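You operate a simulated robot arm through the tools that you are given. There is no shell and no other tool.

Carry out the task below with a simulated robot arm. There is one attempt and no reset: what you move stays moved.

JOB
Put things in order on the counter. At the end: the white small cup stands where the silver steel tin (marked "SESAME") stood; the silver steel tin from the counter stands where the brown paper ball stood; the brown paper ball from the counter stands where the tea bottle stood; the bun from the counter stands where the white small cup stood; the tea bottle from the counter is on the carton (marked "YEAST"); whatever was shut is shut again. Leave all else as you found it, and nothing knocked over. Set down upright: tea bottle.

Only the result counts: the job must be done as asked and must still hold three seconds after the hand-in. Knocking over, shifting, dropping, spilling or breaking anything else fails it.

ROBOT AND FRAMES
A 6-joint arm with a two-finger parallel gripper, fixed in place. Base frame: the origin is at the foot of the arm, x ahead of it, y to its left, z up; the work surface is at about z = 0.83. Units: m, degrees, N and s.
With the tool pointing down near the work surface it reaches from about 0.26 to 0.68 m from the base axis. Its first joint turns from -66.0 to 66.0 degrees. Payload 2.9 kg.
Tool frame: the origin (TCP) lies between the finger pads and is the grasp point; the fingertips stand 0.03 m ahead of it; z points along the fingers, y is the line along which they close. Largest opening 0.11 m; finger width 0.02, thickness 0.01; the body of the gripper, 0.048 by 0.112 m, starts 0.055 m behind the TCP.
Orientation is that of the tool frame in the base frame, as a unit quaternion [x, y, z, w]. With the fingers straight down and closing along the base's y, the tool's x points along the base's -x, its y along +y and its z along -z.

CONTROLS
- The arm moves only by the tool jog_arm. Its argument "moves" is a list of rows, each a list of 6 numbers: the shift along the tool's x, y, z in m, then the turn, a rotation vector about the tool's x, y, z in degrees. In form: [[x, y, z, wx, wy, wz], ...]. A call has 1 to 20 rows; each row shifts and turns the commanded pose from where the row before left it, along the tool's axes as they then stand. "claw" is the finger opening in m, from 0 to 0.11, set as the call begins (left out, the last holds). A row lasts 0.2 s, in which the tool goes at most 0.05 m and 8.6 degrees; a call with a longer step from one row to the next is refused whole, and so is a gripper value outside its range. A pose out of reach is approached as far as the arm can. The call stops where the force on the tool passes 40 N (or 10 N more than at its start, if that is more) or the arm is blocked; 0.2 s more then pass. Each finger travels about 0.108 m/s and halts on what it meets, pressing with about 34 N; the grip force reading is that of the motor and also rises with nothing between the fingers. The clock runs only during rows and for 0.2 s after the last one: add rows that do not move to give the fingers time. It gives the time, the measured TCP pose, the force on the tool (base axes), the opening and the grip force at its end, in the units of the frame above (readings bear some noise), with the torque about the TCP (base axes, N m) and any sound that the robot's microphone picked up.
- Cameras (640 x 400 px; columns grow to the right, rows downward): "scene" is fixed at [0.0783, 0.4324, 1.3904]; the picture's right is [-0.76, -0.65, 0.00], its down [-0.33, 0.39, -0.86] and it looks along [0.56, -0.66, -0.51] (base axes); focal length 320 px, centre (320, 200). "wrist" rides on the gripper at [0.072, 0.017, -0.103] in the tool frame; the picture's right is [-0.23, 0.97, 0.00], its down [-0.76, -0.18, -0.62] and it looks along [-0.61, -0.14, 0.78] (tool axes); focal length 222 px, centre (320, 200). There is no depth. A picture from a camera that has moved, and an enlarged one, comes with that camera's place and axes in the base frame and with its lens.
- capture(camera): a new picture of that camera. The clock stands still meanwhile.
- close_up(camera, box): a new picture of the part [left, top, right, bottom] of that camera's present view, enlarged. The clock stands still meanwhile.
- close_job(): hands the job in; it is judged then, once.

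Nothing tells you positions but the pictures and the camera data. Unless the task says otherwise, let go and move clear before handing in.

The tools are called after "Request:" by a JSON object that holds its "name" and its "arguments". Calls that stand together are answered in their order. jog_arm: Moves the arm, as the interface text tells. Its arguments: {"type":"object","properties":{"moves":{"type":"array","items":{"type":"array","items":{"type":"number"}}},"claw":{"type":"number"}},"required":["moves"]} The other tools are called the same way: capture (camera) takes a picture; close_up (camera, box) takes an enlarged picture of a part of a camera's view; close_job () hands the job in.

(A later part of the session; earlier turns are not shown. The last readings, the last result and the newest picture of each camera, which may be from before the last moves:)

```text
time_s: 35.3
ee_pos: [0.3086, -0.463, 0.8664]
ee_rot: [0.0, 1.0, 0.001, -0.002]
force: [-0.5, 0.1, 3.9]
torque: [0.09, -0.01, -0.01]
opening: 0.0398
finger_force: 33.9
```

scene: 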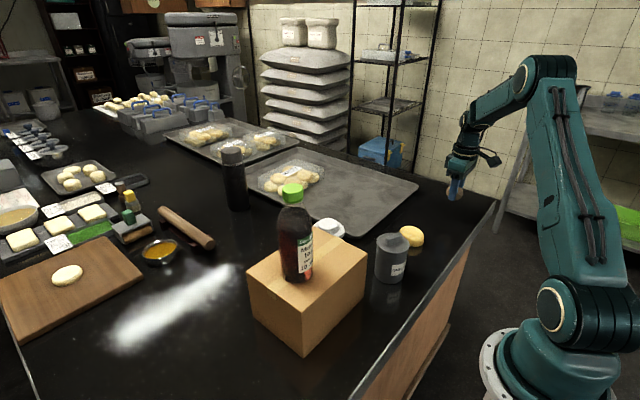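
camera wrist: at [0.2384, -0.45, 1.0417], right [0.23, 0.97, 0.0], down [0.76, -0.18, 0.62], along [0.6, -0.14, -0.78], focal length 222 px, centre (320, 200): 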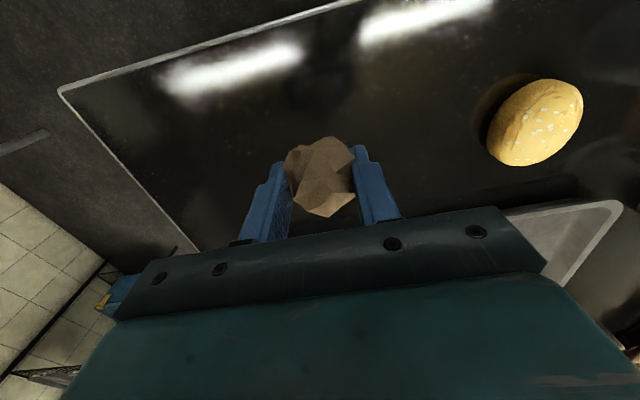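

There's light contact with the counter, so I'll release the ball and back off upward.

Request:
{"name": "jog_arm", "arguments": {"moves": [[0, 0, 0, 0, 0, 0], [0, 0, 0, 0, 0, 0], [0, 0, 0, 0, 0, 0], [0, 0, 0, 0, 0, 0]], "claw": 0.1}}

Request:
{"name": "capture", "arguments": {"camera": "wrist"}}

Request:
{"name": "close_up", "arguments": {"camera": "scene", "box": [420, 130, 500, 230]}}

```text
time_s: 36.3
ee_pos: [0.3093, -0.4636, 0.8664]
ee_rot: [0.0, 1.0, 0.001, -0.003]
force: [0.6, 0.1, 0.8]
torque: [0.04, -0.02, -0.02]
opening: 0.1
finger_force: 0.1
```

```text
taken
camera wrist: at [0.2372, -0.4461, 0.971], right [0.23, 0.97, 0.0], down [0.76, -0.18, 0.62], along [0.6, -0.14, -0.79], focal length 222 px, centre (320, 200)
```

wrist: 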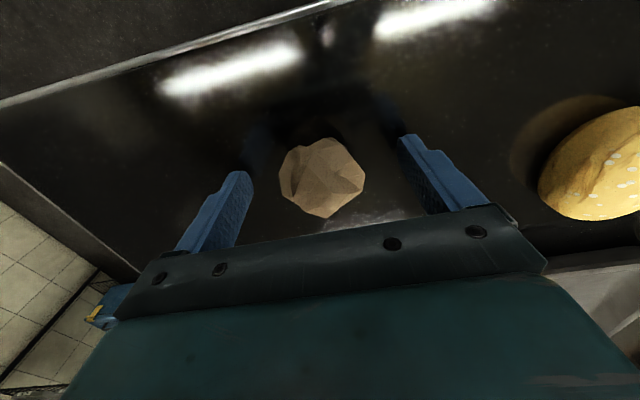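

```text
4.00 times, centred on (460, 180) of scene
camera zoom: at [0.0783, 0.4324, 1.3904], right [-0.76, -0.65, 0.0], down [-0.33, 0.39, -0.86], along [0.56, -0.66, -0.51], focal length 1281 px, centre (-240, 280)
```

zoom: 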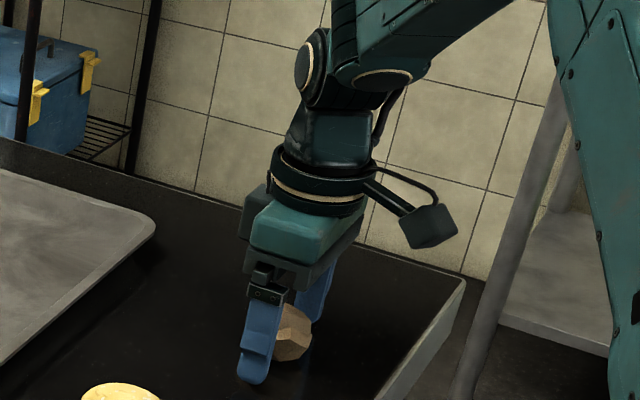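

The ball rests on the bottle's old spot. I'll rise and go above the tin.

Request:
{"name": "jog_arm", "arguments": {"moves": [[0, 0, -0.02, 0, 0, 0], [0, 0, -0.04, 0, 0, 0], [0, 0, -0.04, 0, 0, 0], [0, 0, -0.04, 0, 0, 0], [0, 0, -0.04, 0, 0, 0], [0, 0, 0, 0, 0, 0]], "claw": 0.11}}

Request:
{"name": "capture", "arguments": {"camera": "wrist"}}

Request:
{"name": "jog_arm", "arguments": {"moves": [[-0.0017, 0.0343, 0, 0, 0, 0], [-0.0017, 0.0343, 0, 0, 0, 0], [-0.0017, 0.0343, 0, 0, 0, 0], [-0.0017, 0.0343, 0, 0, 0, 0], [-0.0017, 0.0343, 0, 0, 0, 0], [-0.0017, 0.0343, 0, 0, 0, 0], [-0.0017, 0.0343, 0, 0, 0, 0], [-0.0017, 0.0343, 0, 0, 0, 0], [-0.0017, 0.0343, 0, 0, 0, 0], [-0.0017, 0.0343, 0, 0, 0, 0], [0, 0, 0, 0, 0, 0]]}}

Request:
{"name": "capture", "arguments": {"camera": "wrist"}}

Request:
{"name": "capture", "arguments": {"camera": "scene"}}

```text
time_s: 37.7
ee_pos: [0.3104, -0.4625, 1.0429]
ee_rot: [-0.001, 1.0, 0.001, -0.002]
force: [0.7, 0.8, 0.3]
torque: [0.0, 0.0, 0.02]
opening: 0.11
finger_force: 0.1
```

```text
taken
camera wrist: at [0.2388, -0.445, 1.1484], right [0.23, 0.97, 0.0], down [0.76, -0.18, 0.62], along [0.6, -0.14, -0.79], focal length 222 px, centre (320, 200)
```

wrist: 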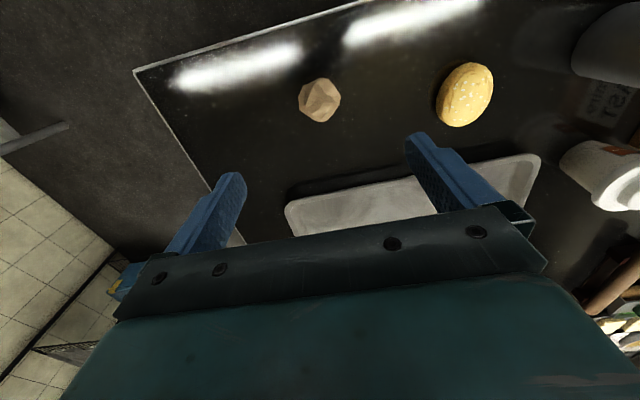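

```text
time_s: 40.1
ee_pos: [0.3279, -0.1229, 1.0455]
ee_rot: [0.0, 1.0, 0.0, -0.001]
force: [-0.3, -0.3, -0.2]
torque: [0.01, -0.01, 0.02]
opening: 0.11
finger_force: 0.0
```

```text
taken
camera wrist: at [0.2554, -0.1053, 1.1513], right [0.23, 0.97, 0.0], down [0.76, -0.18, 0.62], along [0.6, -0.14, -0.78], focal length 222 px, centre (320, 200)
```

wrist: 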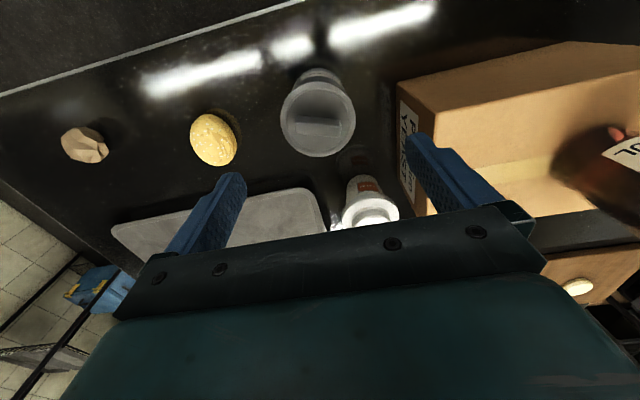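

```text
taken
```

scene: 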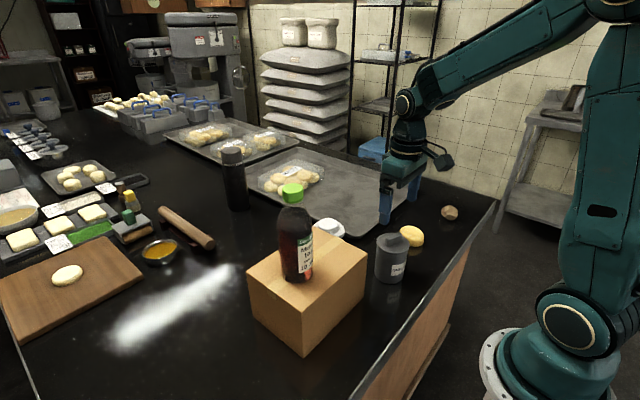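

The tin's lid is centred at about (0.326, -0.123), so the gripper is well aligned. I'll descend so the fingers reach well down the tin's body while the palm stays above the handle.

Request:
{"name": "jog_arm", "arguments": {"moves": [[0.001, 0, 0.03, 0, 0, 0], [0, 0, 0.04, 0, 0, 0], [0, 0, 0.03, 0, 0, 0], [0, 0, 0.015, 0, 0, 0], [0, 0, 0, 0, 0, 0]]}}

Request:
{"name": "capture", "arguments": {"camera": "wrist"}}

Request:
{"name": "close_up", "arguments": {"camera": "scene", "box": [330, 150, 450, 300]}}

```text
time_s: 41.3
ee_pos: [0.3241, -0.12, 0.9302]
ee_rot: [0.0, 1.0, 0.001, -0.002]
force: [-0.3, -0.2, -0.3]
torque: [-0.02, 0.01, -0.01]
opening: 0.1102
finger_force: 0.1
```

```text
taken
camera wrist: at [0.253, -0.1018, 1.0362], right [0.23, 0.97, 0.0], down [0.76, -0.18, 0.62], along [0.6, -0.14, -0.78], focal length 222 px, centre (320, 200)
```

wrist: 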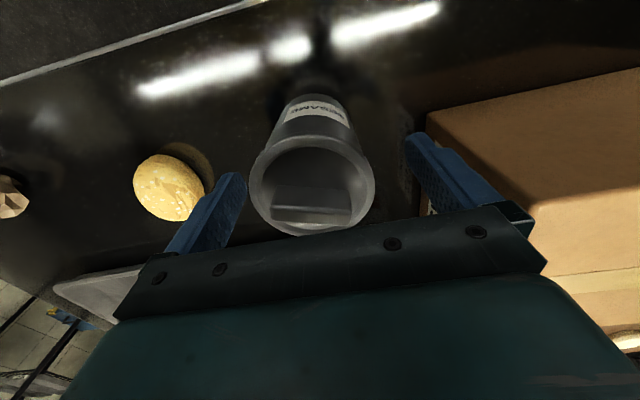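

```text
2.67 times, centred on (390, 225) of scene
camera zoom: at [0.0783, 0.4324, 1.3904], right [-0.76, -0.65, 0.0], down [-0.33, 0.39, -0.86], along [0.56, -0.66, -0.51], focal length 854 px, centre (133, 133)
```

zoom: 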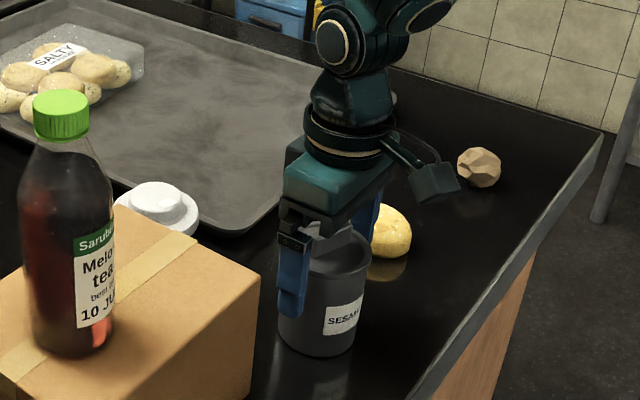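

Request:
{"name": "jog_arm", "arguments": {"moves": [[-0.001, -0.003, 0.015, 0, 0, 0], [0, 0, 0.012, 0, 0, 0], [0, 0, 0, 0, 0, 0]]}}

Request:
{"name": "close_up", "arguments": {"camera": "scene", "box": [330, 150, 450, 300]}}

Request:
{"name": "capture", "arguments": {"camera": "wrist"}}

```text
time_s: 42.1
ee_pos: [0.3253, -0.1218, 0.9032]
ee_rot: [0.0, 1.0, 0.0, -0.002]
force: [0.5, 0.0, 0.5]
torque: [-0.01, 0.02, 0.02]
opening: 0.1102
finger_force: 0.0
```

```text
2.67 times, centred on (390, 225) of scene
camera zoom: at [0.0783, 0.4324, 1.3904], right [-0.76, -0.65, 0.0], down [-0.33, 0.39, -0.86], along [0.56, -0.66, -0.51], focal length 854 px, centre (133, 133)
```

zoom: 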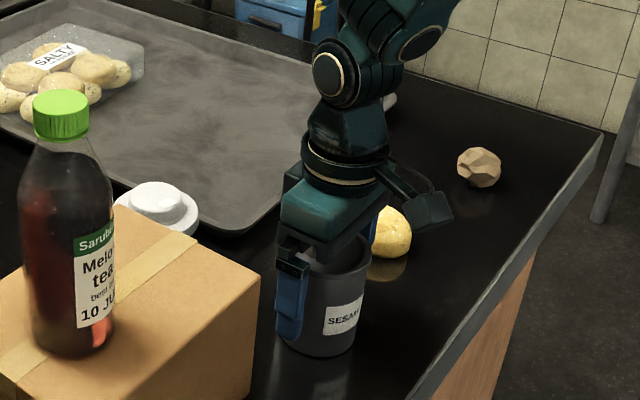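

```text
taken
camera wrist: at [0.2539, -0.1045, 1.0086], right [0.23, 0.97, 0.0], down [0.76, -0.18, 0.62], along [0.6, -0.14, -0.79], focal length 222 px, centre (320, 200)
```

wrist: 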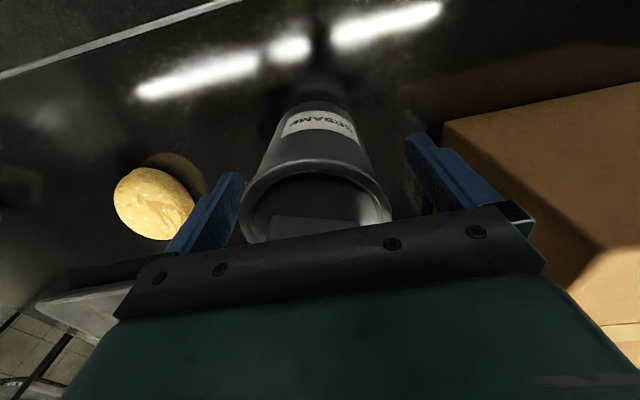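

Request:
{"name": "jog_arm", "arguments": {"moves": [[0, 0, 0, 0, 0, 0], [0, 0, 0, 0, 0, 0], [0, 0, 0, 0, 0, 0], [0, 0, 0, 0, 0, 0]], "claw": 0.05}}

Request:
{"name": "jog_arm", "arguments": {"moves": [[0, 0, -0.006, 0, 0, 0], [0, 0, -0.009, 0, 0, 0], [0, 0, 0, 0, 0, 0]]}}

Request:
{"name": "close_up", "arguments": {"camera": "scene", "box": [330, 150, 450, 300]}}

Request:
{"name": "capture", "arguments": {"camera": "wrist"}}

```text
time_s: 43.1
ee_pos: [0.3261, -0.1222, 0.9042]
ee_rot: [0.0, 1.0, 0.001, -0.002]
force: [1.3, -2.7, 1.6]
torque: [-0.01, -0.08, 0.0]
opening: 0.0719
finger_force: 33.4
```

```text
time_s: 43.9
ee_pos: [0.3262, -0.124, 0.9181]
ee_rot: [-0.001, 1.0, 0.001, -0.003]
force: [0.2, 0.0, 0.6]
torque: [0.03, 0.04, -0.03]
opening: 0.0715
finger_force: 33.8
heard: snap
```

```text
2.67 times, centred on (390, 225) of scene
camera zoom: at [0.0783, 0.4324, 1.3904], right [-0.76, -0.65, 0.0], down [-0.33, 0.39, -0.86], along [0.56, -0.66, -0.51], focal length 854 px, centre (133, 133)
```

zoom: 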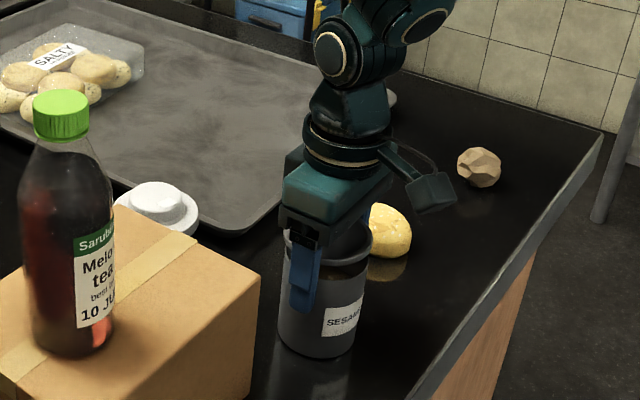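

```text
taken
camera wrist: at [0.2549, -0.1059, 1.0244], right [0.23, 0.97, 0.0], down [0.76, -0.18, 0.62], along [0.6, -0.14, -0.79], focal length 222 px, centre (320, 200)
```

wrist: 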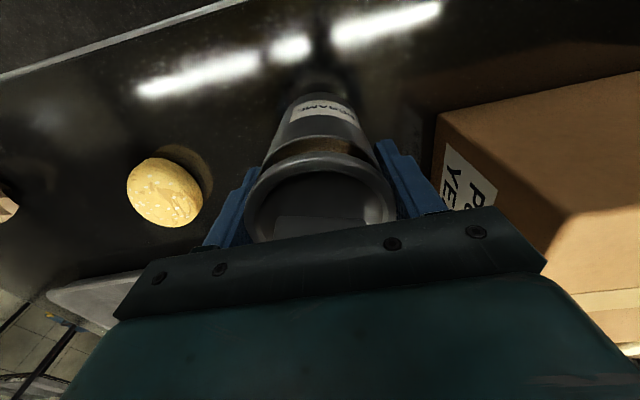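

The tin's lid is a separate snap-on part and it popped up ("snap"), while the tin itself stayed put. I'll lower the lid straight back and press it on until it snaps shut.

Request:
{"name": "jog_arm", "arguments": {"moves": [[0, 0, 0.005, 0, 0, 0], [0, 0, 0.004, 0, 0, 0], [0, 0, 0.003, 0, 0, 0], [0, 0, 0, 0, 0, 0]]}}

Request:
{"name": "capture", "arguments": {"camera": "wrist"}}

Request:
{"name": "close_up", "arguments": {"camera": "scene", "box": [350, 200, 430, 300]}}

```text
time_s: 44.9
ee_pos: [0.3277, -0.1245, 0.9081]
ee_rot: [0.0, 1.0, 0.001, -0.003]
force: [0.7, -0.2, 0.1]
torque: [-0.03, -0.01, 0.0]
opening: 0.0713
finger_force: 33.7
```

```text
taken
camera wrist: at [0.2557, -0.1059, 1.0134], right [0.23, 0.97, 0.0], down [0.76, -0.18, 0.62], along [0.6, -0.14, -0.79], focal length 222 px, centre (320, 200)
```

wrist: 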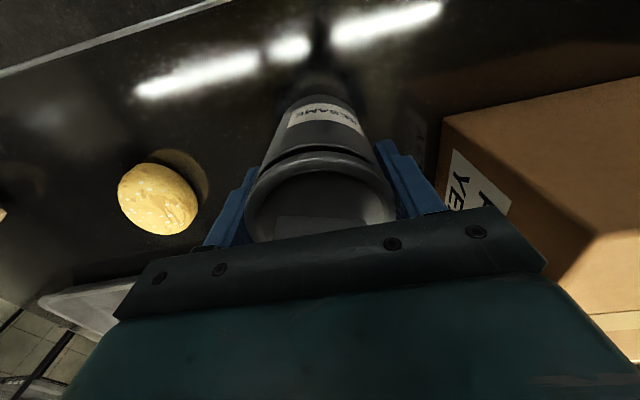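

```text
4.00 times, centred on (390, 250) of scene
camera zoom: at [0.0783, 0.4324, 1.3904], right [-0.76, -0.65, 0.0], down [-0.33, 0.39, -0.86], along [0.56, -0.66, -0.51], focal length 1281 px, centre (40, 0)
```

zoom: 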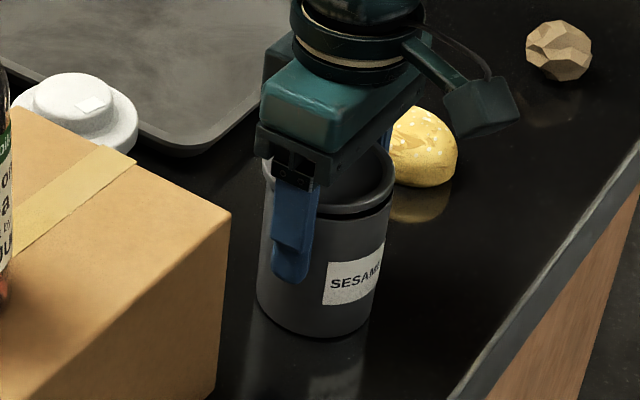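

Request:
{"name": "jog_arm", "arguments": {"moves": [[0, 0, 0.0015, 0, 0, 0], [0, 0, 0.0015, 0, 0, 0], [0, 0, 0, 0, 0, 0]]}}

Request:
{"name": "close_up", "arguments": {"camera": "scene", "box": [350, 200, 430, 300]}}

```text
time_s: 45.7
ee_pos: [0.3273, -0.1226, 0.9044]
ee_rot: [-0.001, 1.0, 0.001, -0.003]
force: [0.4, 0.8, -0.1]
torque: [-0.03, -0.03, 0.01]
opening: 0.072
finger_force: 34.3
```

```text
4.00 times, centred on (390, 250) of scene
camera zoom: at [0.0783, 0.4324, 1.3904], right [-0.76, -0.65, 0.0], down [-0.33, 0.39, -0.86], along [0.56, -0.66, -0.51], focal length 1281 px, centre (40, 0)
```

zoom: 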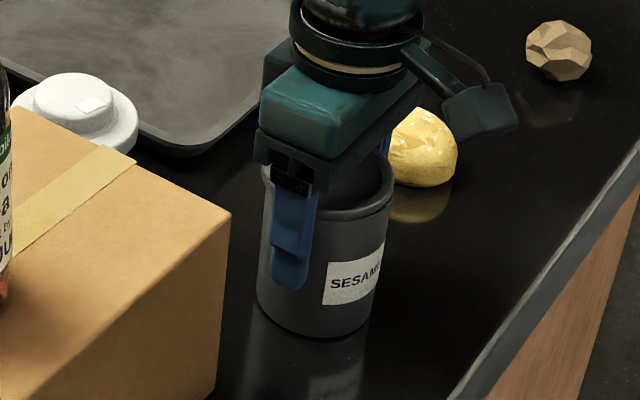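

Request:
{"name": "jog_arm", "arguments": {"moves": [[0, 0, 0.001, 0, 0, 0], [0, 0, 0, 0, 0, 0]]}}

Request:
{"name": "jog_arm", "arguments": {"moves": [[0, 0, 0.0015, 0, 0, 0], [0, 0, 0, 0, 0, 0]]}}

Request:
{"name": "jog_arm", "arguments": {"moves": [[0, 0, 0.0015, 0, 0, 0], [0, 0, 0, 0, 0, 0]]}}

Request:
{"name": "close_up", "arguments": {"camera": "scene", "box": [350, 200, 430, 300]}}

```text
time_s: 46.3
ee_pos: [0.3278, -0.1228, 0.9035]
ee_rot: [0.0, 1.0, 0.001, -0.002]
force: [-0.1, 0.6, 0.2]
torque: [0.0, 0.02, -0.04]
opening: 0.0719
finger_force: 33.8
```

```text
time_s: 46.9
ee_pos: [0.3274, -0.1225, 0.9029]
ee_rot: [0.0, 1.0, 0.0, -0.001]
force: [-2.9, 2.6, 20.1]
torque: [0.54, -0.05, 0.05]
opening: 0.0718
finger_force: 34.0
```

```text
time_s: 47.5
ee_pos: [0.3266, -0.1238, 0.9013]
ee_rot: [0.0, 1.0, 0.0, -0.001]
force: [0.2, 3.1, 32.7]
torque: [0.18, 0.02, -0.09]
opening: 0.0713
finger_force: 34.1
```

```text
4.00 times, centred on (390, 250) of scene
camera zoom: at [0.0779, 0.4326, 1.3904], right [-0.76, -0.65, 0.0], down [-0.33, 0.39, -0.86], along [0.56, -0.66, -0.51], focal length 1281 px, centre (40, 0)
```

zoom: 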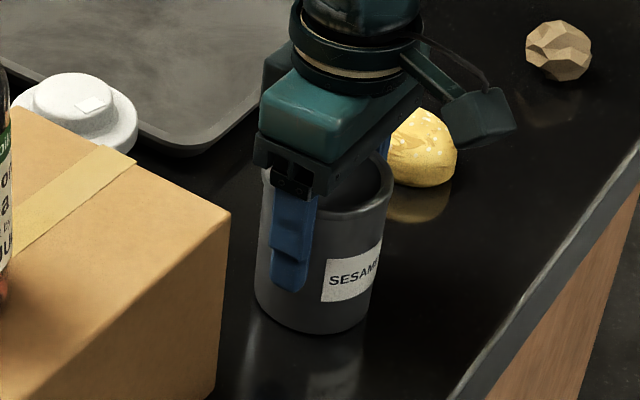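

Request:
{"name": "jog_arm", "arguments": {"moves": [[0, 0, 0.001, 0, 0, 0], [0, 0, 0, 0, 0, 0]]}}

```text
time_s: 48.1
ee_pos: [0.3289, -0.1239, 0.9002]
ee_rot: [0.0, 1.0, 0.0, 0.0]
force: [1.0, 0.0, 37.4]
torque: [0.0, -0.26, -0.13]
opening: 0.0717
finger_force: 33.7
```

Request:
{"name": "jog_arm", "arguments": {"moves": [[0, 0, 0.001, 0, 0, 0], [0, 0, 0, 0, 0, 0]]}}

Request:
{"name": "jog_arm", "arguments": {"moves": [[0, 0, 0.001, 0, 0, 0], [0, 0, 0, 0, 0, 0]]}}

Request:
{"name": "close_up", "arguments": {"camera": "scene", "box": [350, 200, 430, 300]}}

Request:
{"name": "capture", "arguments": {"camera": "wrist"}}

```text
time_s: 48.7
ee_pos: [0.3286, -0.123, 0.8987]
ee_rot: [0.0, 1.0, 0.0, -0.001]
force: [2.0, -2.7, 37.5]
torque: [0.05, -0.16, -0.13]
opening: 0.071
finger_force: 34.0
```

```text
time_s: 49.3
ee_pos: [0.3278, -0.1245, 0.8981]
ee_rot: [-0.001, 1.0, 0.001, 0.0]
force: [4.4, 1.9, 37.6]
torque: [0.03, -0.04, -0.06]
opening: 0.0711
finger_force: 33.7
```

```text
4.00 times, centred on (390, 250) of scene
camera zoom: at [0.078, 0.4326, 1.3904], right [-0.76, -0.65, 0.0], down [-0.33, 0.39, -0.86], along [0.56, -0.66, -0.51], focal length 1281 px, centre (40, 0)
```

zoom: 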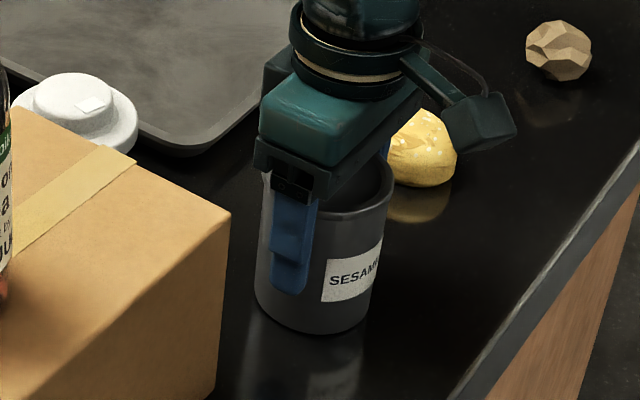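

```text
taken
camera wrist: at [0.2554, -0.1064, 1.0038], right [0.23, 0.97, 0.0], down [0.76, -0.18, 0.62], along [0.61, -0.14, -0.78], focal length 222 px, centre (320, 200)
```

wrist: 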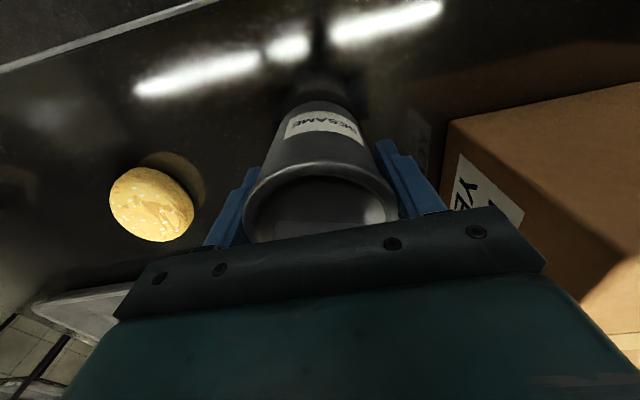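

The force levels off at about 37 N, so the fingers are now sliding on the lid. I'll test gently whether the lid is latched by easing upward in tiny steps and reading the force.

Request:
{"name": "jog_arm", "arguments": {"moves": [[0, 0, -0.002, 0, 0, 0], [0, 0, -0.001, 0, 0, 0], [0, 0, 0, 0, 0, 0]]}}

Request:
{"name": "jog_arm", "arguments": {"moves": [[0, 0, -0.001, 0, 0, 0], [0, 0, 0, 0, 0, 0]]}}

Request:
{"name": "jog_arm", "arguments": {"moves": [[0, 0, -0.001, 0, 0, 0], [0, 0, 0, 0, 0, 0]]}}

```text
time_s: 50.1
ee_pos: [0.3251, -0.1235, 0.9005]
ee_rot: [-0.001, 1.0, 0.001, -0.004]
force: [-0.3, 0.9, 0.1]
torque: [-0.01, 0.01, 0.0]
opening: 0.0712
finger_force: 34.0
```

```text
time_s: 50.7
ee_pos: [0.3271, -0.1228, 0.9015]
ee_rot: [0.0, 1.0, 0.001, -0.003]
force: [-0.4, -0.1, -0.3]
torque: [0.01, -0.04, -0.02]
opening: 0.0714
finger_force: 34.6
```

```text
time_s: 51.3
ee_pos: [0.3279, -0.1239, 0.9029]
ee_rot: [0.0, 1.0, 0.001, -0.003]
force: [-0.8, 0.4, 0.2]
torque: [0.02, 0.01, 0.03]
opening: 0.071
finger_force: 34.1
```

There's almost no pull force, so the lid isn't latched and is just resting in the fingers. I'll set it back on its seat, release it, and press down on the handle's centre with the closed fingertips.

Request:
{"name": "jog_arm", "arguments": {"moves": [[0, 0, 0.001, 0, 0, 0], [0, 0, 0.001, 0, 0, 0], [0, 0, 0, 0, 0, 0]]}}

Request:
{"name": "jog_arm", "arguments": {"moves": [[0, 0, 0.001, 0, 0, 0], [0, 0, 0, 0, 0, 0]]}}

```text
time_s: 52.1
ee_pos: [0.3267, -0.1227, 0.9003]
ee_rot: [-0.001, 1.0, 0.002, -0.001]
force: [0.0, -0.5, -0.2]
torque: [-0.03, 0.01, 0.01]
opening: 0.0713
finger_force: 34.4
```

```text
time_s: 52.7
ee_pos: [0.3272, -0.1233, 0.8983]
ee_rot: [0.0, 1.0, 0.001, -0.002]
force: [0.6, -0.6, 0.0]
torque: [0.01, 0.02, -0.01]
opening: 0.0714
finger_force: 34.1
```

Request:
{"name": "jog_arm", "arguments": {"moves": [[0, 0, 0.001, 0, 0, 0], [0, 0, 0, 0, 0, 0]]}}

```text
time_s: 53.3
ee_pos: [0.3274, -0.1239, 0.8988]
ee_rot: [0.0, 1.0, 0.001, -0.002]
force: [-8.1, 0.7, 27.8]
torque: [0.13, -0.17, -0.04]
opening: 0.0712
finger_force: 33.8
```

Request:
{"name": "jog_arm", "arguments": {"moves": [[0, 0, -0.0007, 0, 0, 0], [0, 0, 0, 0, 0, 0]]}}

Request:
{"name": "jog_arm", "arguments": {"moves": [[0, 0, 0, 0, 0, 0], [0, 0, 0, 0, 0, 0], [0, 0, 0, 0, 0, 0]], "claw": 0.11}}

Request:
{"name": "jog_arm", "arguments": {"moves": [[0, 0, -0.02, 0, 0, 0], [0, 0, -0.03, 0, 0, 0], [0, 0, -0.04, 0, 0, 0], [0, 0, -0.03, 0, 0, 0], [0, 0, 0, 0, 0, 0]]}}

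Request:
{"name": "capture", "arguments": {"camera": "wrist"}}

Request:
{"name": "close_up", "arguments": {"camera": "scene", "box": [350, 220, 430, 300]}}

Request:
{"name": "close_up", "arguments": {"camera": "wrist", "box": [260, 60, 380, 170]}}

```text
time_s: 53.9
ee_pos: [0.3273, -0.1248, 0.8978]
ee_rot: [0.0, 1.0, 0.001, -0.002]
force: [0.3, -1.4, 1.5]
torque: [0.02, -0.02, -0.01]
opening: 0.0715
finger_force: 34.2
```

```text
time_s: 54.7
ee_pos: [0.3268, -0.1233, 0.8993]
ee_rot: [0.0, 1.0, 0.0, -0.003]
force: [0.2, -0.7, 0.0]
torque: [-0.05, 0.0, 0.01]
opening: 0.1099
finger_force: 0.1
heard: snap
```

```text
time_s: 55.9
ee_pos: [0.3282, -0.1242, 1.0185]
ee_rot: [0.0, 1.0, 0.001, -0.003]
force: [0.3, 0.8, -0.1]
torque: [-0.02, -0.02, 0.0]
opening: 0.1102
finger_force: 0.0
```

```text
taken
camera wrist: at [0.2558, -0.1073, 1.1234], right [0.23, 0.97, 0.0], down [0.76, -0.18, 0.62], along [0.6, -0.14, -0.79], focal length 222 px, centre (320, 200)
```

wrist: 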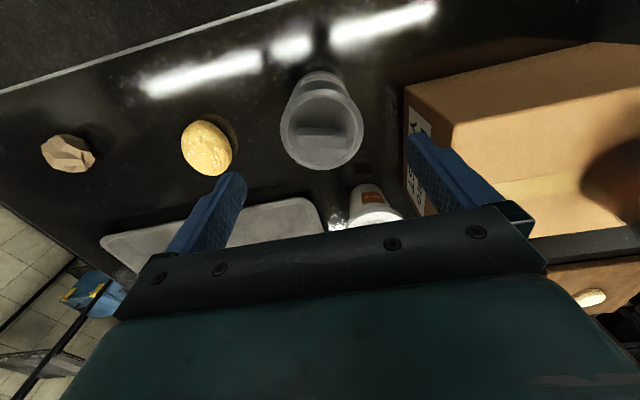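

```text
5.00 times, centred on (390, 260) of scene
camera zoom: at [0.0783, 0.4324, 1.3904], right [-0.76, -0.65, 0.0], down [-0.33, 0.39, -0.86], along [0.56, -0.66, -0.51], focal length 1601 px, centre (-30, -100)
```

zoom: 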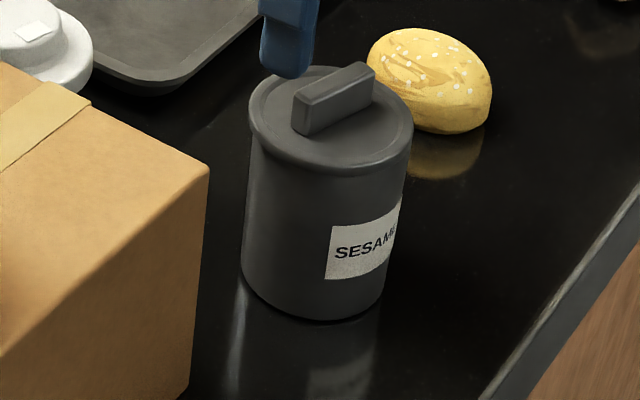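

```text
3.64 times, centred on (320, 115) of wrist
camera zoom: at [0.2558, -0.1073, 1.1234], right [0.23, 0.97, 0.0], down [0.76, -0.18, 0.62], along [0.6, -0.14, -0.79], focal length 808 px, centre (320, 509)
```

zoom: 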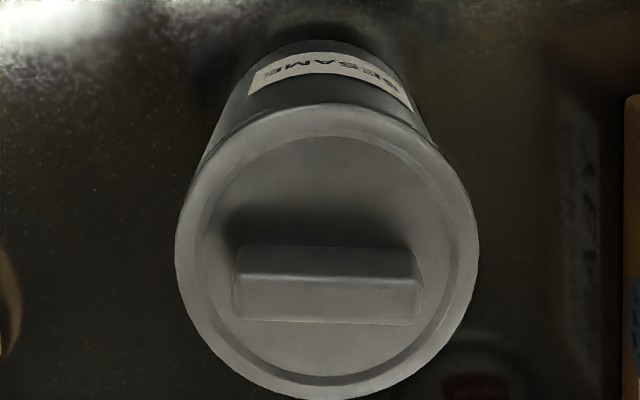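

The snap on release confirms the lid has latched shut again, and the tin is still in place. Since the lid pulls off under a top grip, I'll grip the body below the lid instead. That means tilting the tool about 60° and coming in from the -y side, with the fingers closing along x. I'll retreat to open space and reorient.

Request:
{"name": "jog_arm", "arguments": {"moves": [[0, -0.03, -0.02, 0, 0, 0], [0, -0.04, -0.03, 0, 0, 0], [0, -0.04, -0.03, 0, 0, 0], [0, -0.03, 0, 0, 0, 0], [0, 0, 0, 0, 0, 8.5], [0, 0, 0, 0, 0, 8.5], [0, 0, 0, 0, 0, 8.5], [0, 0, 0, 0, 0, 8.5], [0, 0, 0, 0, 0, 8.5], [0, 0, 0, 0, 0, 8.5], [0, 0, 0, 0, 0, 8.5], [0, 0, 0, 0, 0, 8.5], [0, 0, 0, 0, 0, 8.5], [0, 0, 0, 0, 0, 8.5], [0, 0, 0, 0, 0, 5.0], [0, 0, 0, 0, 0, 0]]}}

Request:
{"name": "capture", "arguments": {"camera": "scene"}}

Request:
{"name": "capture", "arguments": {"camera": "wrist"}}

```text
time_s: 59.3
ee_pos: [0.3276, -0.2652, 1.0979]
ee_rot: [0.708, 0.706, -0.001, -0.002]
force: [-0.7, -0.1, 0.1]
torque: [0.0, 0.04, 0.02]
opening: 0.1102
finger_force: 0.1
```

```text
taken
```

scene: 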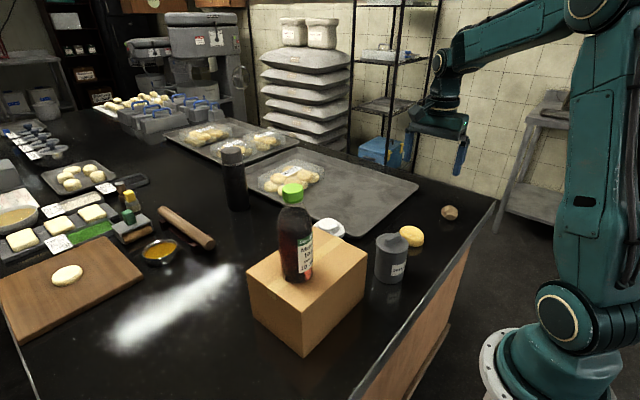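

```text
taken
camera wrist: at [0.3455, -0.192, 1.2039], right [0.97, -0.23, 0.0], down [-0.18, -0.76, 0.62], along [-0.15, -0.61, -0.78], focal length 222 px, centre (320, 200)
```

wrist: 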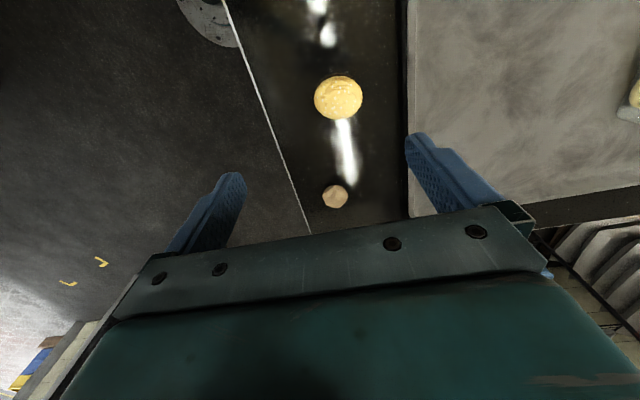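

The yaw is done. To keep the first joint within its range, I'll shift toward the middle and then tilt the tool by 60°.

Request:
{"name": "jog_arm", "arguments": {"moves": [[0.024, 0.018, 0, 0, 0, 0], [0.024, 0.018, 0, 0, 0, 0], [0.024, 0.018, 0, 0, 0, 0], [0.023, 0.019, 0, 0, 0, 0], [0, 0, 0, 0, 8.55, 0], [0, 0, 0, 0, 8.55, 0], [0, 0, 0, 0, 8.55, 0], [0, 0, 0, 0, 8.55, 0], [0, 0, 0, 0, 8.55, 0], [0, 0, 0, 0, 8.55, 0], [0, 0, 0, 0, 8.55, 0], [0, 0, 0, 0, 0, 0]]}}

Request:
{"name": "capture", "arguments": {"camera": "scene"}}

Request:
{"name": "capture", "arguments": {"camera": "wrist"}}

```text
time_s: 61.9
ee_pos: [0.3545, -0.1007, 1.0093]
ee_rot: [0.614, 0.611, 0.352, -0.353]
force: [0.3, 0.7, -0.1]
torque: [-0.01, -0.03, -0.02]
opening: 0.1098
finger_force: 0.1
out of reach, approached as far as the arm can: row 8, 9, 10, 11
```

```text
taken
```

scene: 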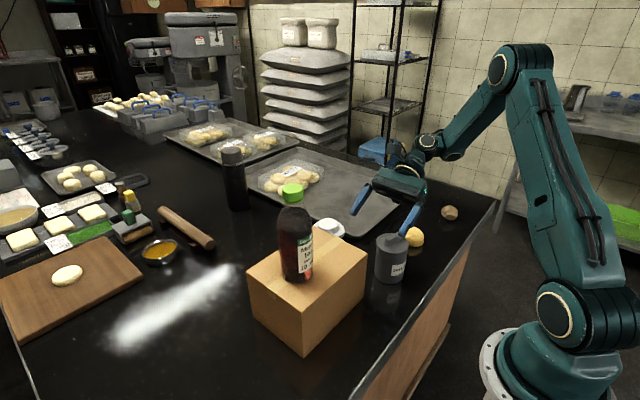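

```text
taken
camera wrist: at [0.3707, -0.1519, 1.1261], right [0.97, -0.12, -0.2], down [-0.18, -0.92, -0.34], along [-0.14, 0.37, -0.92], focal length 222 px, centre (320, 200)
```

wrist: 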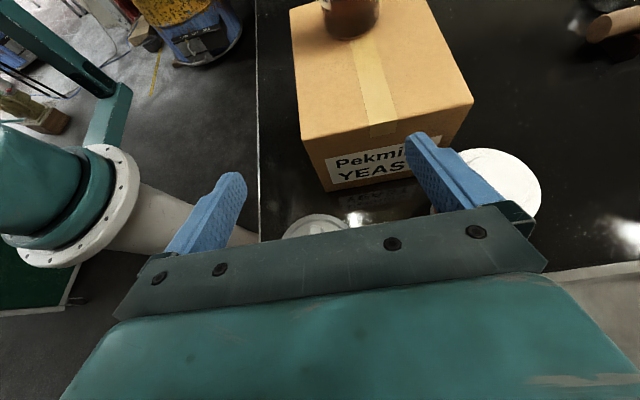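

Request:
{"name": "jog_arm", "arguments": {"moves": [[0, 0, 0, 0, 0, 0]]}}

```text
time_s: 62.3
ee_pos: [0.3533, -0.0993, 1.0093]
ee_rot: [0.615, 0.611, 0.352, -0.352]
force: [1.1, -0.4, 0.0]
torque: [-0.02, -0.02, 0.01]
opening: 0.1101
finger_force: 0.1
```

Request:
{"name": "jog_arm", "arguments": {"moves": [[0, -0.01, 0, 0, 0, 0], [0, 0, 0, 0, 0, 0]]}}

```text
time_s: 62.9
ee_pos: [0.3426, -0.0995, 1.0097]
ee_rot: [0.613, 0.611, 0.353, -0.355]
force: [-0.1, 0.1, 0.0]
torque: [0.02, 0.03, 0.0]
opening: 0.11
finger_force: 0.0
```

Request:
{"name": "jog_arm", "arguments": {"moves": [[0, -0.005, -0.013, 0, 0, 0], [0, -0.005, -0.013, 0, 0, 0], [0, -0.0055, -0.0134, 0, 0, 0], [0, 0, 0, 0, 0, 0]]}}

Request:
{"name": "capture", "arguments": {"camera": "wrist"}}

Request:
{"name": "close_up", "arguments": {"camera": "scene", "box": [330, 120, 480, 300]}}

```text
time_s: 63.9
ee_pos: [0.3181, -0.1215, 1.0119]
ee_rot: [0.614, 0.612, 0.352, -0.353]
force: [0.8, 0.1, 0.3]
torque: [0.02, -0.01, 0.02]
opening: 0.1102
finger_force: 0.0
out of reach, approached as far as the arm can: row 1, 2, 3
```

```text
taken
camera wrist: at [0.3347, -0.1743, 1.1287], right [0.97, -0.12, -0.2], down [-0.18, -0.92, -0.34], along [-0.14, 0.37, -0.92], focal length 222 px, centre (320, 200)
```

wrist: 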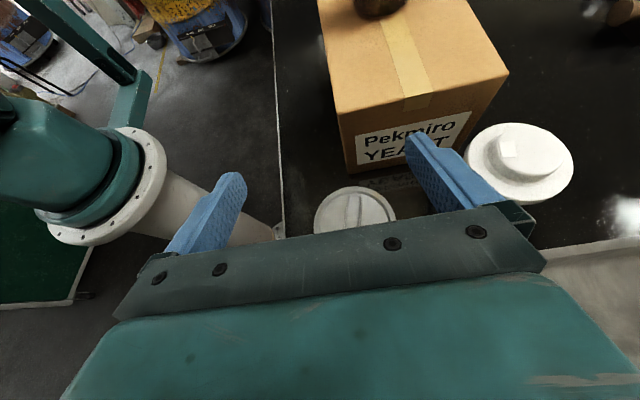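

```text
2.22 times, centred on (405, 210) of scene
camera zoom: at [0.0783, 0.4324, 1.3904], right [-0.76, -0.65, 0.0], down [-0.33, 0.39, -0.86], along [0.56, -0.66, -0.51], focal length 712 px, centre (131, 178)
```

zoom: 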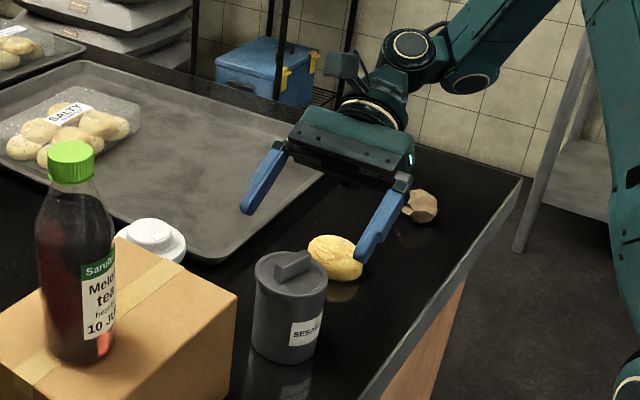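

Coming in along +y at a 60° tilt makes the tool point back toward the base, which is the arm's limit. A 35° tilt should still let the fingers grip below the tin's slim lid. I'll reduce the tilt and position above the tin.

Request:
{"name": "jog_arm", "arguments": {"moves": [[0, 0, 0, 0, -8.4, 0], [0, 0, 0, 0, -8.4, 0], [0, 0, 0, 0, -8.4, 0], [0, 0, 0, 0, 0, 0]]}}

Request:
{"name": "capture", "arguments": {"camera": "wrist"}}

```text
time_s: 64.9
ee_pos: [0.3199, -0.1211, 1.0132]
ee_rot: [0.675, 0.674, 0.21, -0.213]
force: [-0.1, 0.1, 0.0]
torque: [0.0, -0.01, 0.0]
opening: 0.1099
finger_force: 0.1
```

```text
taken
camera wrist: at [0.3366, -0.1194, 1.1406], right [0.97, -0.19, -0.13], down [-0.18, -0.98, 0.08], along [-0.15, -0.05, -0.99], focal length 222 px, centre (320, 200)
```

wrist: 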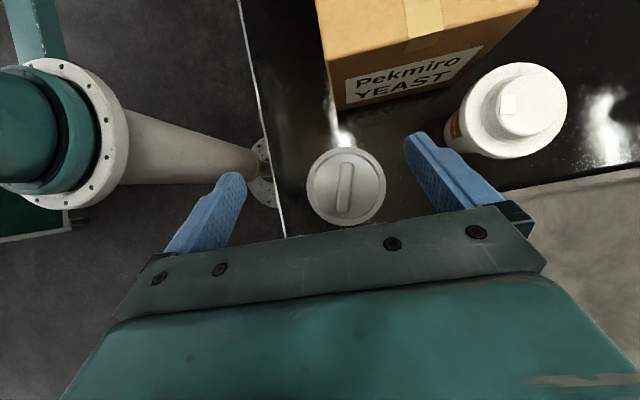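

This is a clear view of the tin lid between the fingers. I'll align and descend vertically, first halfway and then checking.

Request:
{"name": "jog_arm", "arguments": {"moves": [[-0.0113, 0.008, -0.0078, 0, 0, 0], [-0.0142, 0, 0.0206, 0, 0, 0], [-0.0142, 0, 0.0206, 0, 0, 0], [0, 0, 0, 0, 0, 0]]}}

Request:
{"name": "capture", "arguments": {"camera": "wrist"}}

Request:
{"name": "close_up", "arguments": {"camera": "scene", "box": [330, 140, 450, 300]}}

```text
time_s: 65.9
ee_pos: [0.3262, -0.1327, 0.9636]
ee_rot: [0.675, 0.674, 0.21, -0.213]
force: [-1.0, 0.1, 0.0]
torque: [-0.01, -0.04, -0.01]
opening: 0.1101
finger_force: 0.1
```

```text
taken
camera wrist: at [0.3432, -0.1316, 1.0914], right [0.97, -0.19, -0.13], down [-0.18, -0.98, 0.08], along [-0.15, -0.05, -0.99], focal length 222 px, centre (320, 200)
```

wrist: 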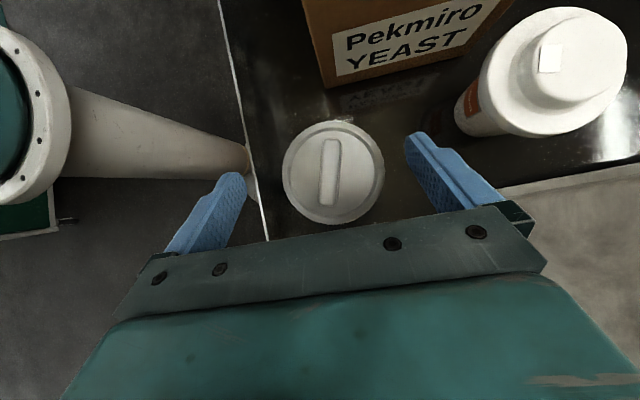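

```text
2.50 times, centred on (390, 220) of scene
camera zoom: at [0.0783, 0.4324, 1.3904], right [-0.76, -0.65, 0.0], down [-0.33, 0.39, -0.86], along [0.56, -0.66, -0.51], focal length 801 px, centre (145, 150)
```

zoom: 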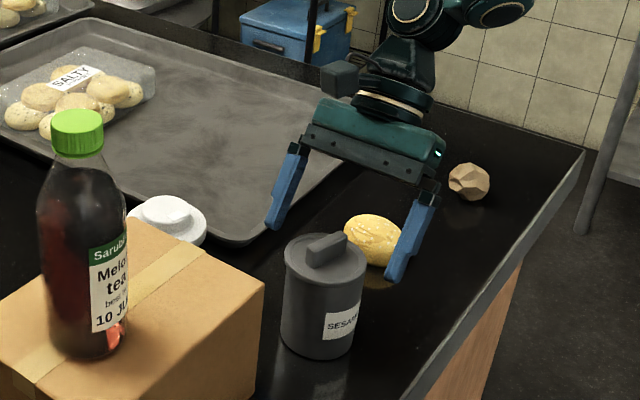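

Request:
{"name": "jog_arm", "arguments": {"moves": [[-0.0153, 0.002, 0.0214, 0, 0, 0], [-0.0153, 0.002, 0.0214, 0, 0, 0], [0, 0, 0, 0, 0, 0]]}}

Request:
{"name": "capture", "arguments": {"camera": "wrist"}}

Request:
{"name": "close_up", "arguments": {"camera": "scene", "box": [340, 170, 450, 300]}}

```text
time_s: 66.7
ee_pos: [0.3302, -0.1322, 0.9122]
ee_rot: [0.675, 0.674, 0.21, -0.213]
force: [0.5, -0.2, 0.1]
torque: [0.01, -0.01, -0.01]
opening: 0.1098
finger_force: 0.0
```

```text
taken
camera wrist: at [0.3479, -0.1316, 1.0395], right [0.97, -0.19, -0.13], down [-0.18, -0.98, 0.08], along [-0.15, -0.05, -0.99], focal length 222 px, centre (320, 200)
```

wrist: 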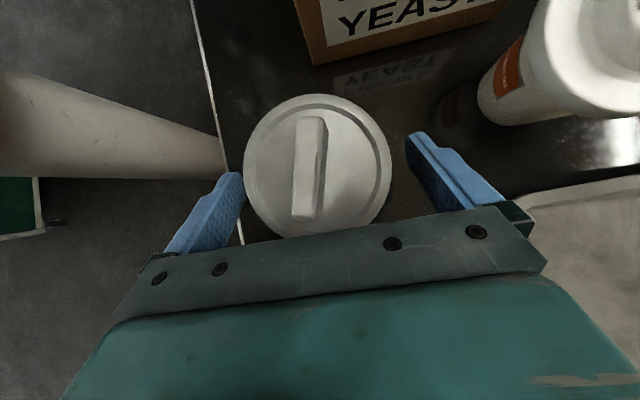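

```text
3.08 times, centred on (395, 235) of scene
camera zoom: at [0.0783, 0.4324, 1.3904], right [-0.76, -0.65, 0.0], down [-0.33, 0.39, -0.86], along [0.56, -0.66, -0.51], focal length 985 px, centre (89, 92)
```

zoom: 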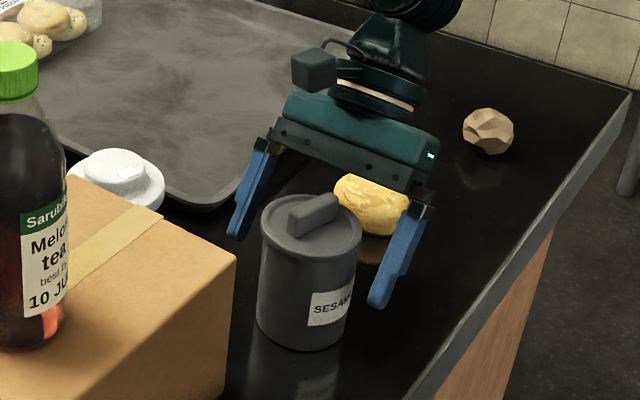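

Request:
{"name": "jog_arm", "arguments": {"moves": [[-0.0078, 0.001, 0.0113, 0, 0, 0], [-0.0078, 0.001, 0.0113, 0, 0, 0], [0, 0, 0, 0, 0, 0]]}}

Request:
{"name": "capture", "arguments": {"camera": "wrist"}}

Request:
{"name": "close_up", "arguments": {"camera": "scene", "box": [340, 170, 450, 300]}}

```text
time_s: 67.5
ee_pos: [0.3327, -0.1331, 0.8832]
ee_rot: [0.676, 0.674, 0.21, -0.212]
force: [-0.4, -0.8, 0.8]
torque: [0.05, -0.02, 0.03]
opening: 0.11
finger_force: 0.1
```

```text
taken
camera wrist: at [0.3504, -0.1316, 1.0103], right [0.97, -0.19, -0.13], down [-0.18, -0.98, 0.08], along [-0.15, -0.05, -0.99], focal length 222 px, centre (320, 200)
```

wrist: 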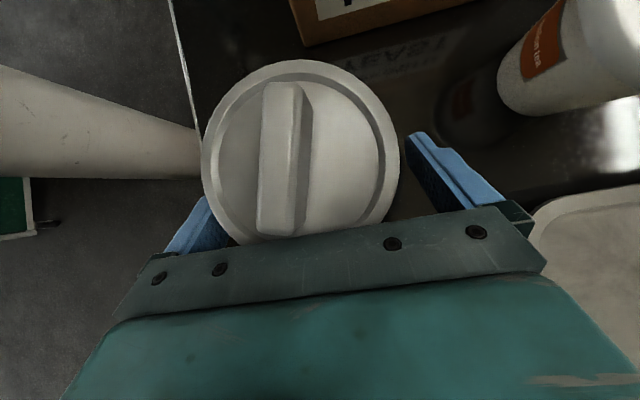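

```text
3.08 times, centred on (395, 235) of scene
camera zoom: at [0.0783, 0.4324, 1.3905], right [-0.76, -0.65, 0.0], down [-0.33, 0.39, -0.86], along [0.56, -0.66, -0.51], focal length 985 px, centre (89, 92)
```

zoom: 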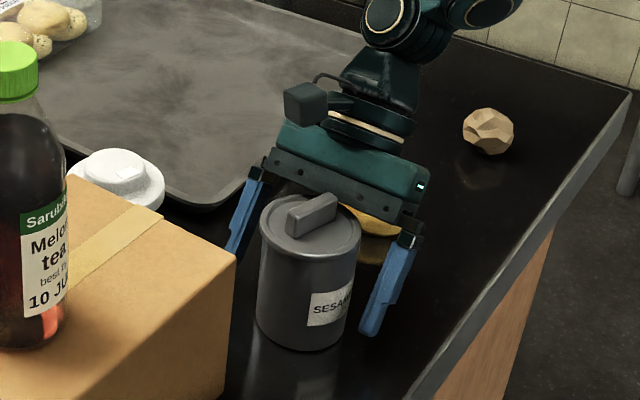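

The tin is centred between the fingers, and they are below lid level. I'll close on the body and lift a hair to test.

Request:
{"name": "jog_arm", "arguments": {"moves": [[0, 0, 0, 0, 0, 0], [0, 0, 0, 0, 0, 0], [0, 0, 0, 0, 0, 0], [0, 0, 0, 0, 0, 0]], "claw": 0.05}}

Request:
{"name": "close_up", "arguments": {"camera": "scene", "box": [340, 170, 450, 300]}}

Request:
{"name": "capture", "arguments": {"camera": "wrist"}}

```text
time_s: 68.5
ee_pos: [0.3327, -0.132, 0.8833]
ee_rot: [0.675, 0.674, 0.21, -0.214]
force: [-1.7, -1.3, 0.5]
torque: [0.02, 0.12, 0.0]
opening: 0.0668
finger_force: 34.5
```

```text
3.08 times, centred on (395, 235) of scene
camera zoom: at [0.0783, 0.4324, 1.3904], right [-0.76, -0.65, 0.0], down [-0.33, 0.39, -0.86], along [0.56, -0.66, -0.51], focal length 985 px, centre (89, 92)
```

zoom: 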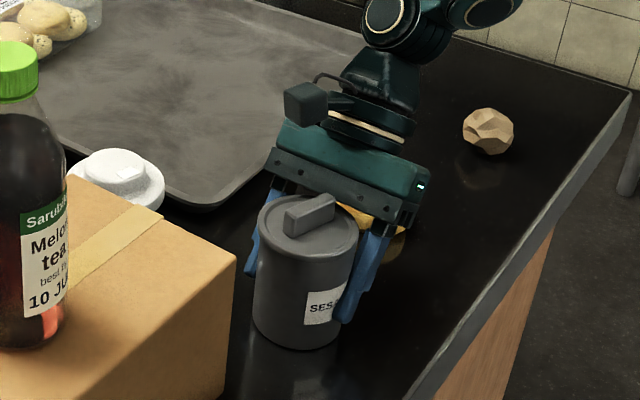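

```text
taken
camera wrist: at [0.3503, -0.1315, 1.0104], right [0.97, -0.19, -0.13], down [-0.18, -0.98, 0.08], along [-0.15, -0.05, -0.99], focal length 222 px, centre (320, 200)
```

wrist: 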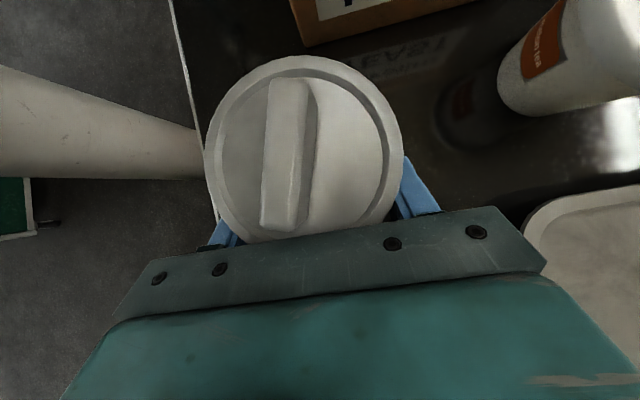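

Opening is 0.0668 m, narrower than the lid's 0.0715 m, so this is the body. I'll lift gently.

Request:
{"name": "jog_arm", "arguments": {"moves": [[0.0028, 0, -0.0041, 0, 0, 0], [0.0028, 0, -0.0041, 0, 0, 0], [0.0057, 0, -0.0082, 0, 0, 0], [0, 0, 0, 0, 0, 0]]}}

Request:
{"name": "close_up", "arguments": {"camera": "scene", "box": [340, 170, 450, 300]}}

Request:
{"name": "capture", "arguments": {"camera": "wrist"}}

```text
time_s: 69.5
ee_pos: [0.3333, -0.1353, 0.9036]
ee_rot: [0.676, 0.674, 0.211, -0.213]
force: [-0.5, -0.2, -3.1]
torque: [-0.04, 0.02, -0.02]
opening: 0.067
finger_force: 33.9
```

```text
3.08 times, centred on (395, 235) of scene
camera zoom: at [0.0784, 0.4324, 1.3904], right [-0.76, -0.65, 0.0], down [-0.33, 0.39, -0.86], along [0.56, -0.66, -0.51], focal length 985 px, centre (89, 92)
```

zoom: 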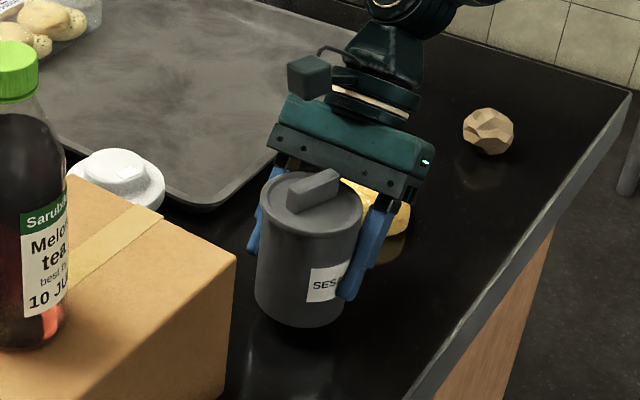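

```text
taken
camera wrist: at [0.3512, -0.1334, 1.0314], right [0.97, -0.19, -0.13], down [-0.18, -0.98, 0.08], along [-0.15, -0.05, -0.99], focal length 222 px, centre (320, 200)
```

wrist: 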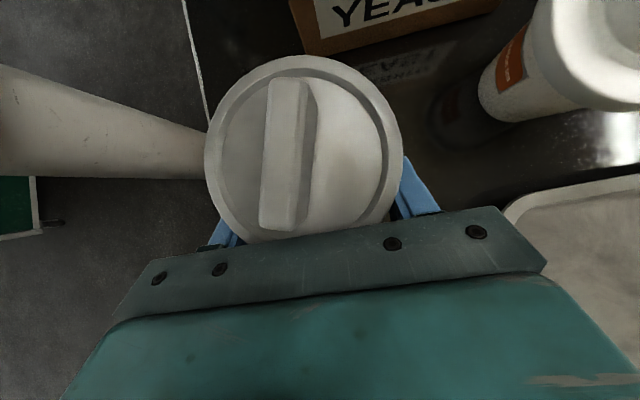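

The tin came up with its lid on and stays upright. I'll raise it well above the carton height and carry it to above the ball's old spot.

Request:
{"name": "jog_arm", "arguments": {"moves": [[0.0114, 0, -0.0165, 0, 0, 0], [0.0178, 0, -0.0258, 0, 0, 0], [0.0178, 0, -0.0258, 0, 0, 0], [0.0178, 0, -0.0258, 0, 0, 0], [0.0178, 0, -0.0258, 0, 0, 0], [0.0068, 0, -0.0099, 0, 0, 0], [0, 0, 0, 0, 0, 0]]}}

Request:
{"name": "jog_arm", "arguments": {"moves": [[0.0041, 0.0139, 0.0028, 0, 0, 0], [0.0083, 0.0278, 0.0057, 0, 0, 0], [0.0083, 0.0278, 0.0057, 0, 0, 0], [0.0083, 0.0278, 0.0057, 0, 0, 0], [0.0083, 0.0278, 0.0057, 0, 0, 0], [0.0083, 0.0278, 0.0057, 0, 0, 0], [0.0083, 0.0278, 0.0057, 0, 0, 0], [0.0083, 0.0278, 0.0057, 0, 0, 0], [0.0083, 0.0278, 0.0057, 0, 0, 0], [0.0083, 0.0278, 0.0057, 0, 0, 0], [0.0041, 0.0139, 0.0028, 0, 0, 0], [0, 0, 0, 0, 0, 0]]}}

Request:
{"name": "capture", "arguments": {"camera": "scene"}}

Request:
{"name": "capture", "arguments": {"camera": "wrist"}}

```text
time_s: 71.1
ee_pos: [0.3313, -0.1358, 1.0601]
ee_rot: [0.676, 0.674, 0.21, -0.213]
force: [0.1, -0.6, -4.8]
torque: [-0.06, 0.0, 0.01]
opening: 0.0666
finger_force: 34.2
```

```text
time_s: 73.7
ee_pos: [0.5683, -0.0091, 1.0295]
ee_rot: [0.676, 0.674, 0.21, -0.211]
force: [-0.3, -0.2, -5.4]
torque: [-0.04, -0.01, -0.02]
opening: 0.0664
finger_force: 34.3
out of reach, approached as far as the arm can: row 8, 9, 10, 11
```

```text
taken
```

scene: 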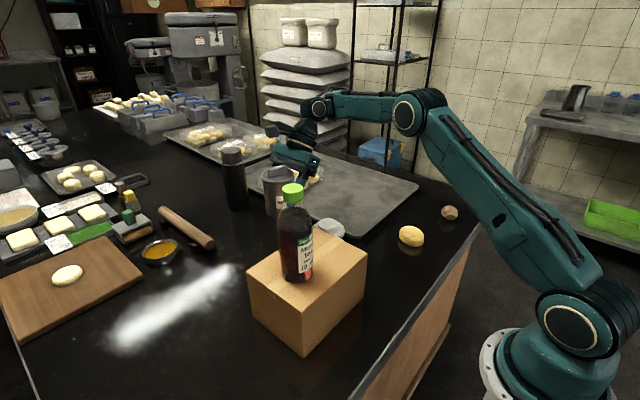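

```text
taken
camera wrist: at [0.5857, -0.0084, 1.1565], right [0.97, -0.19, -0.13], down [-0.18, -0.98, 0.08], along [-0.14, -0.05, -0.99], focal length 222 px, centre (320, 200)
```

wrist: 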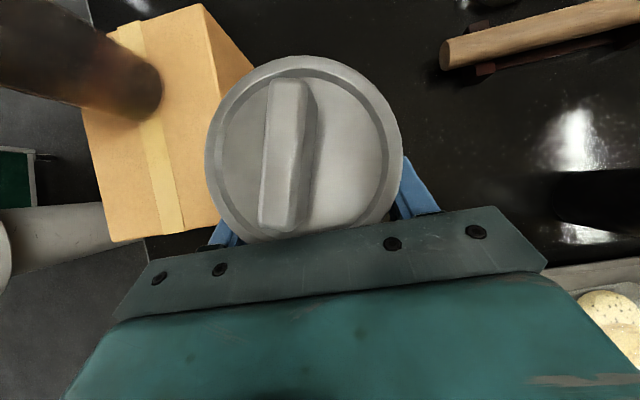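

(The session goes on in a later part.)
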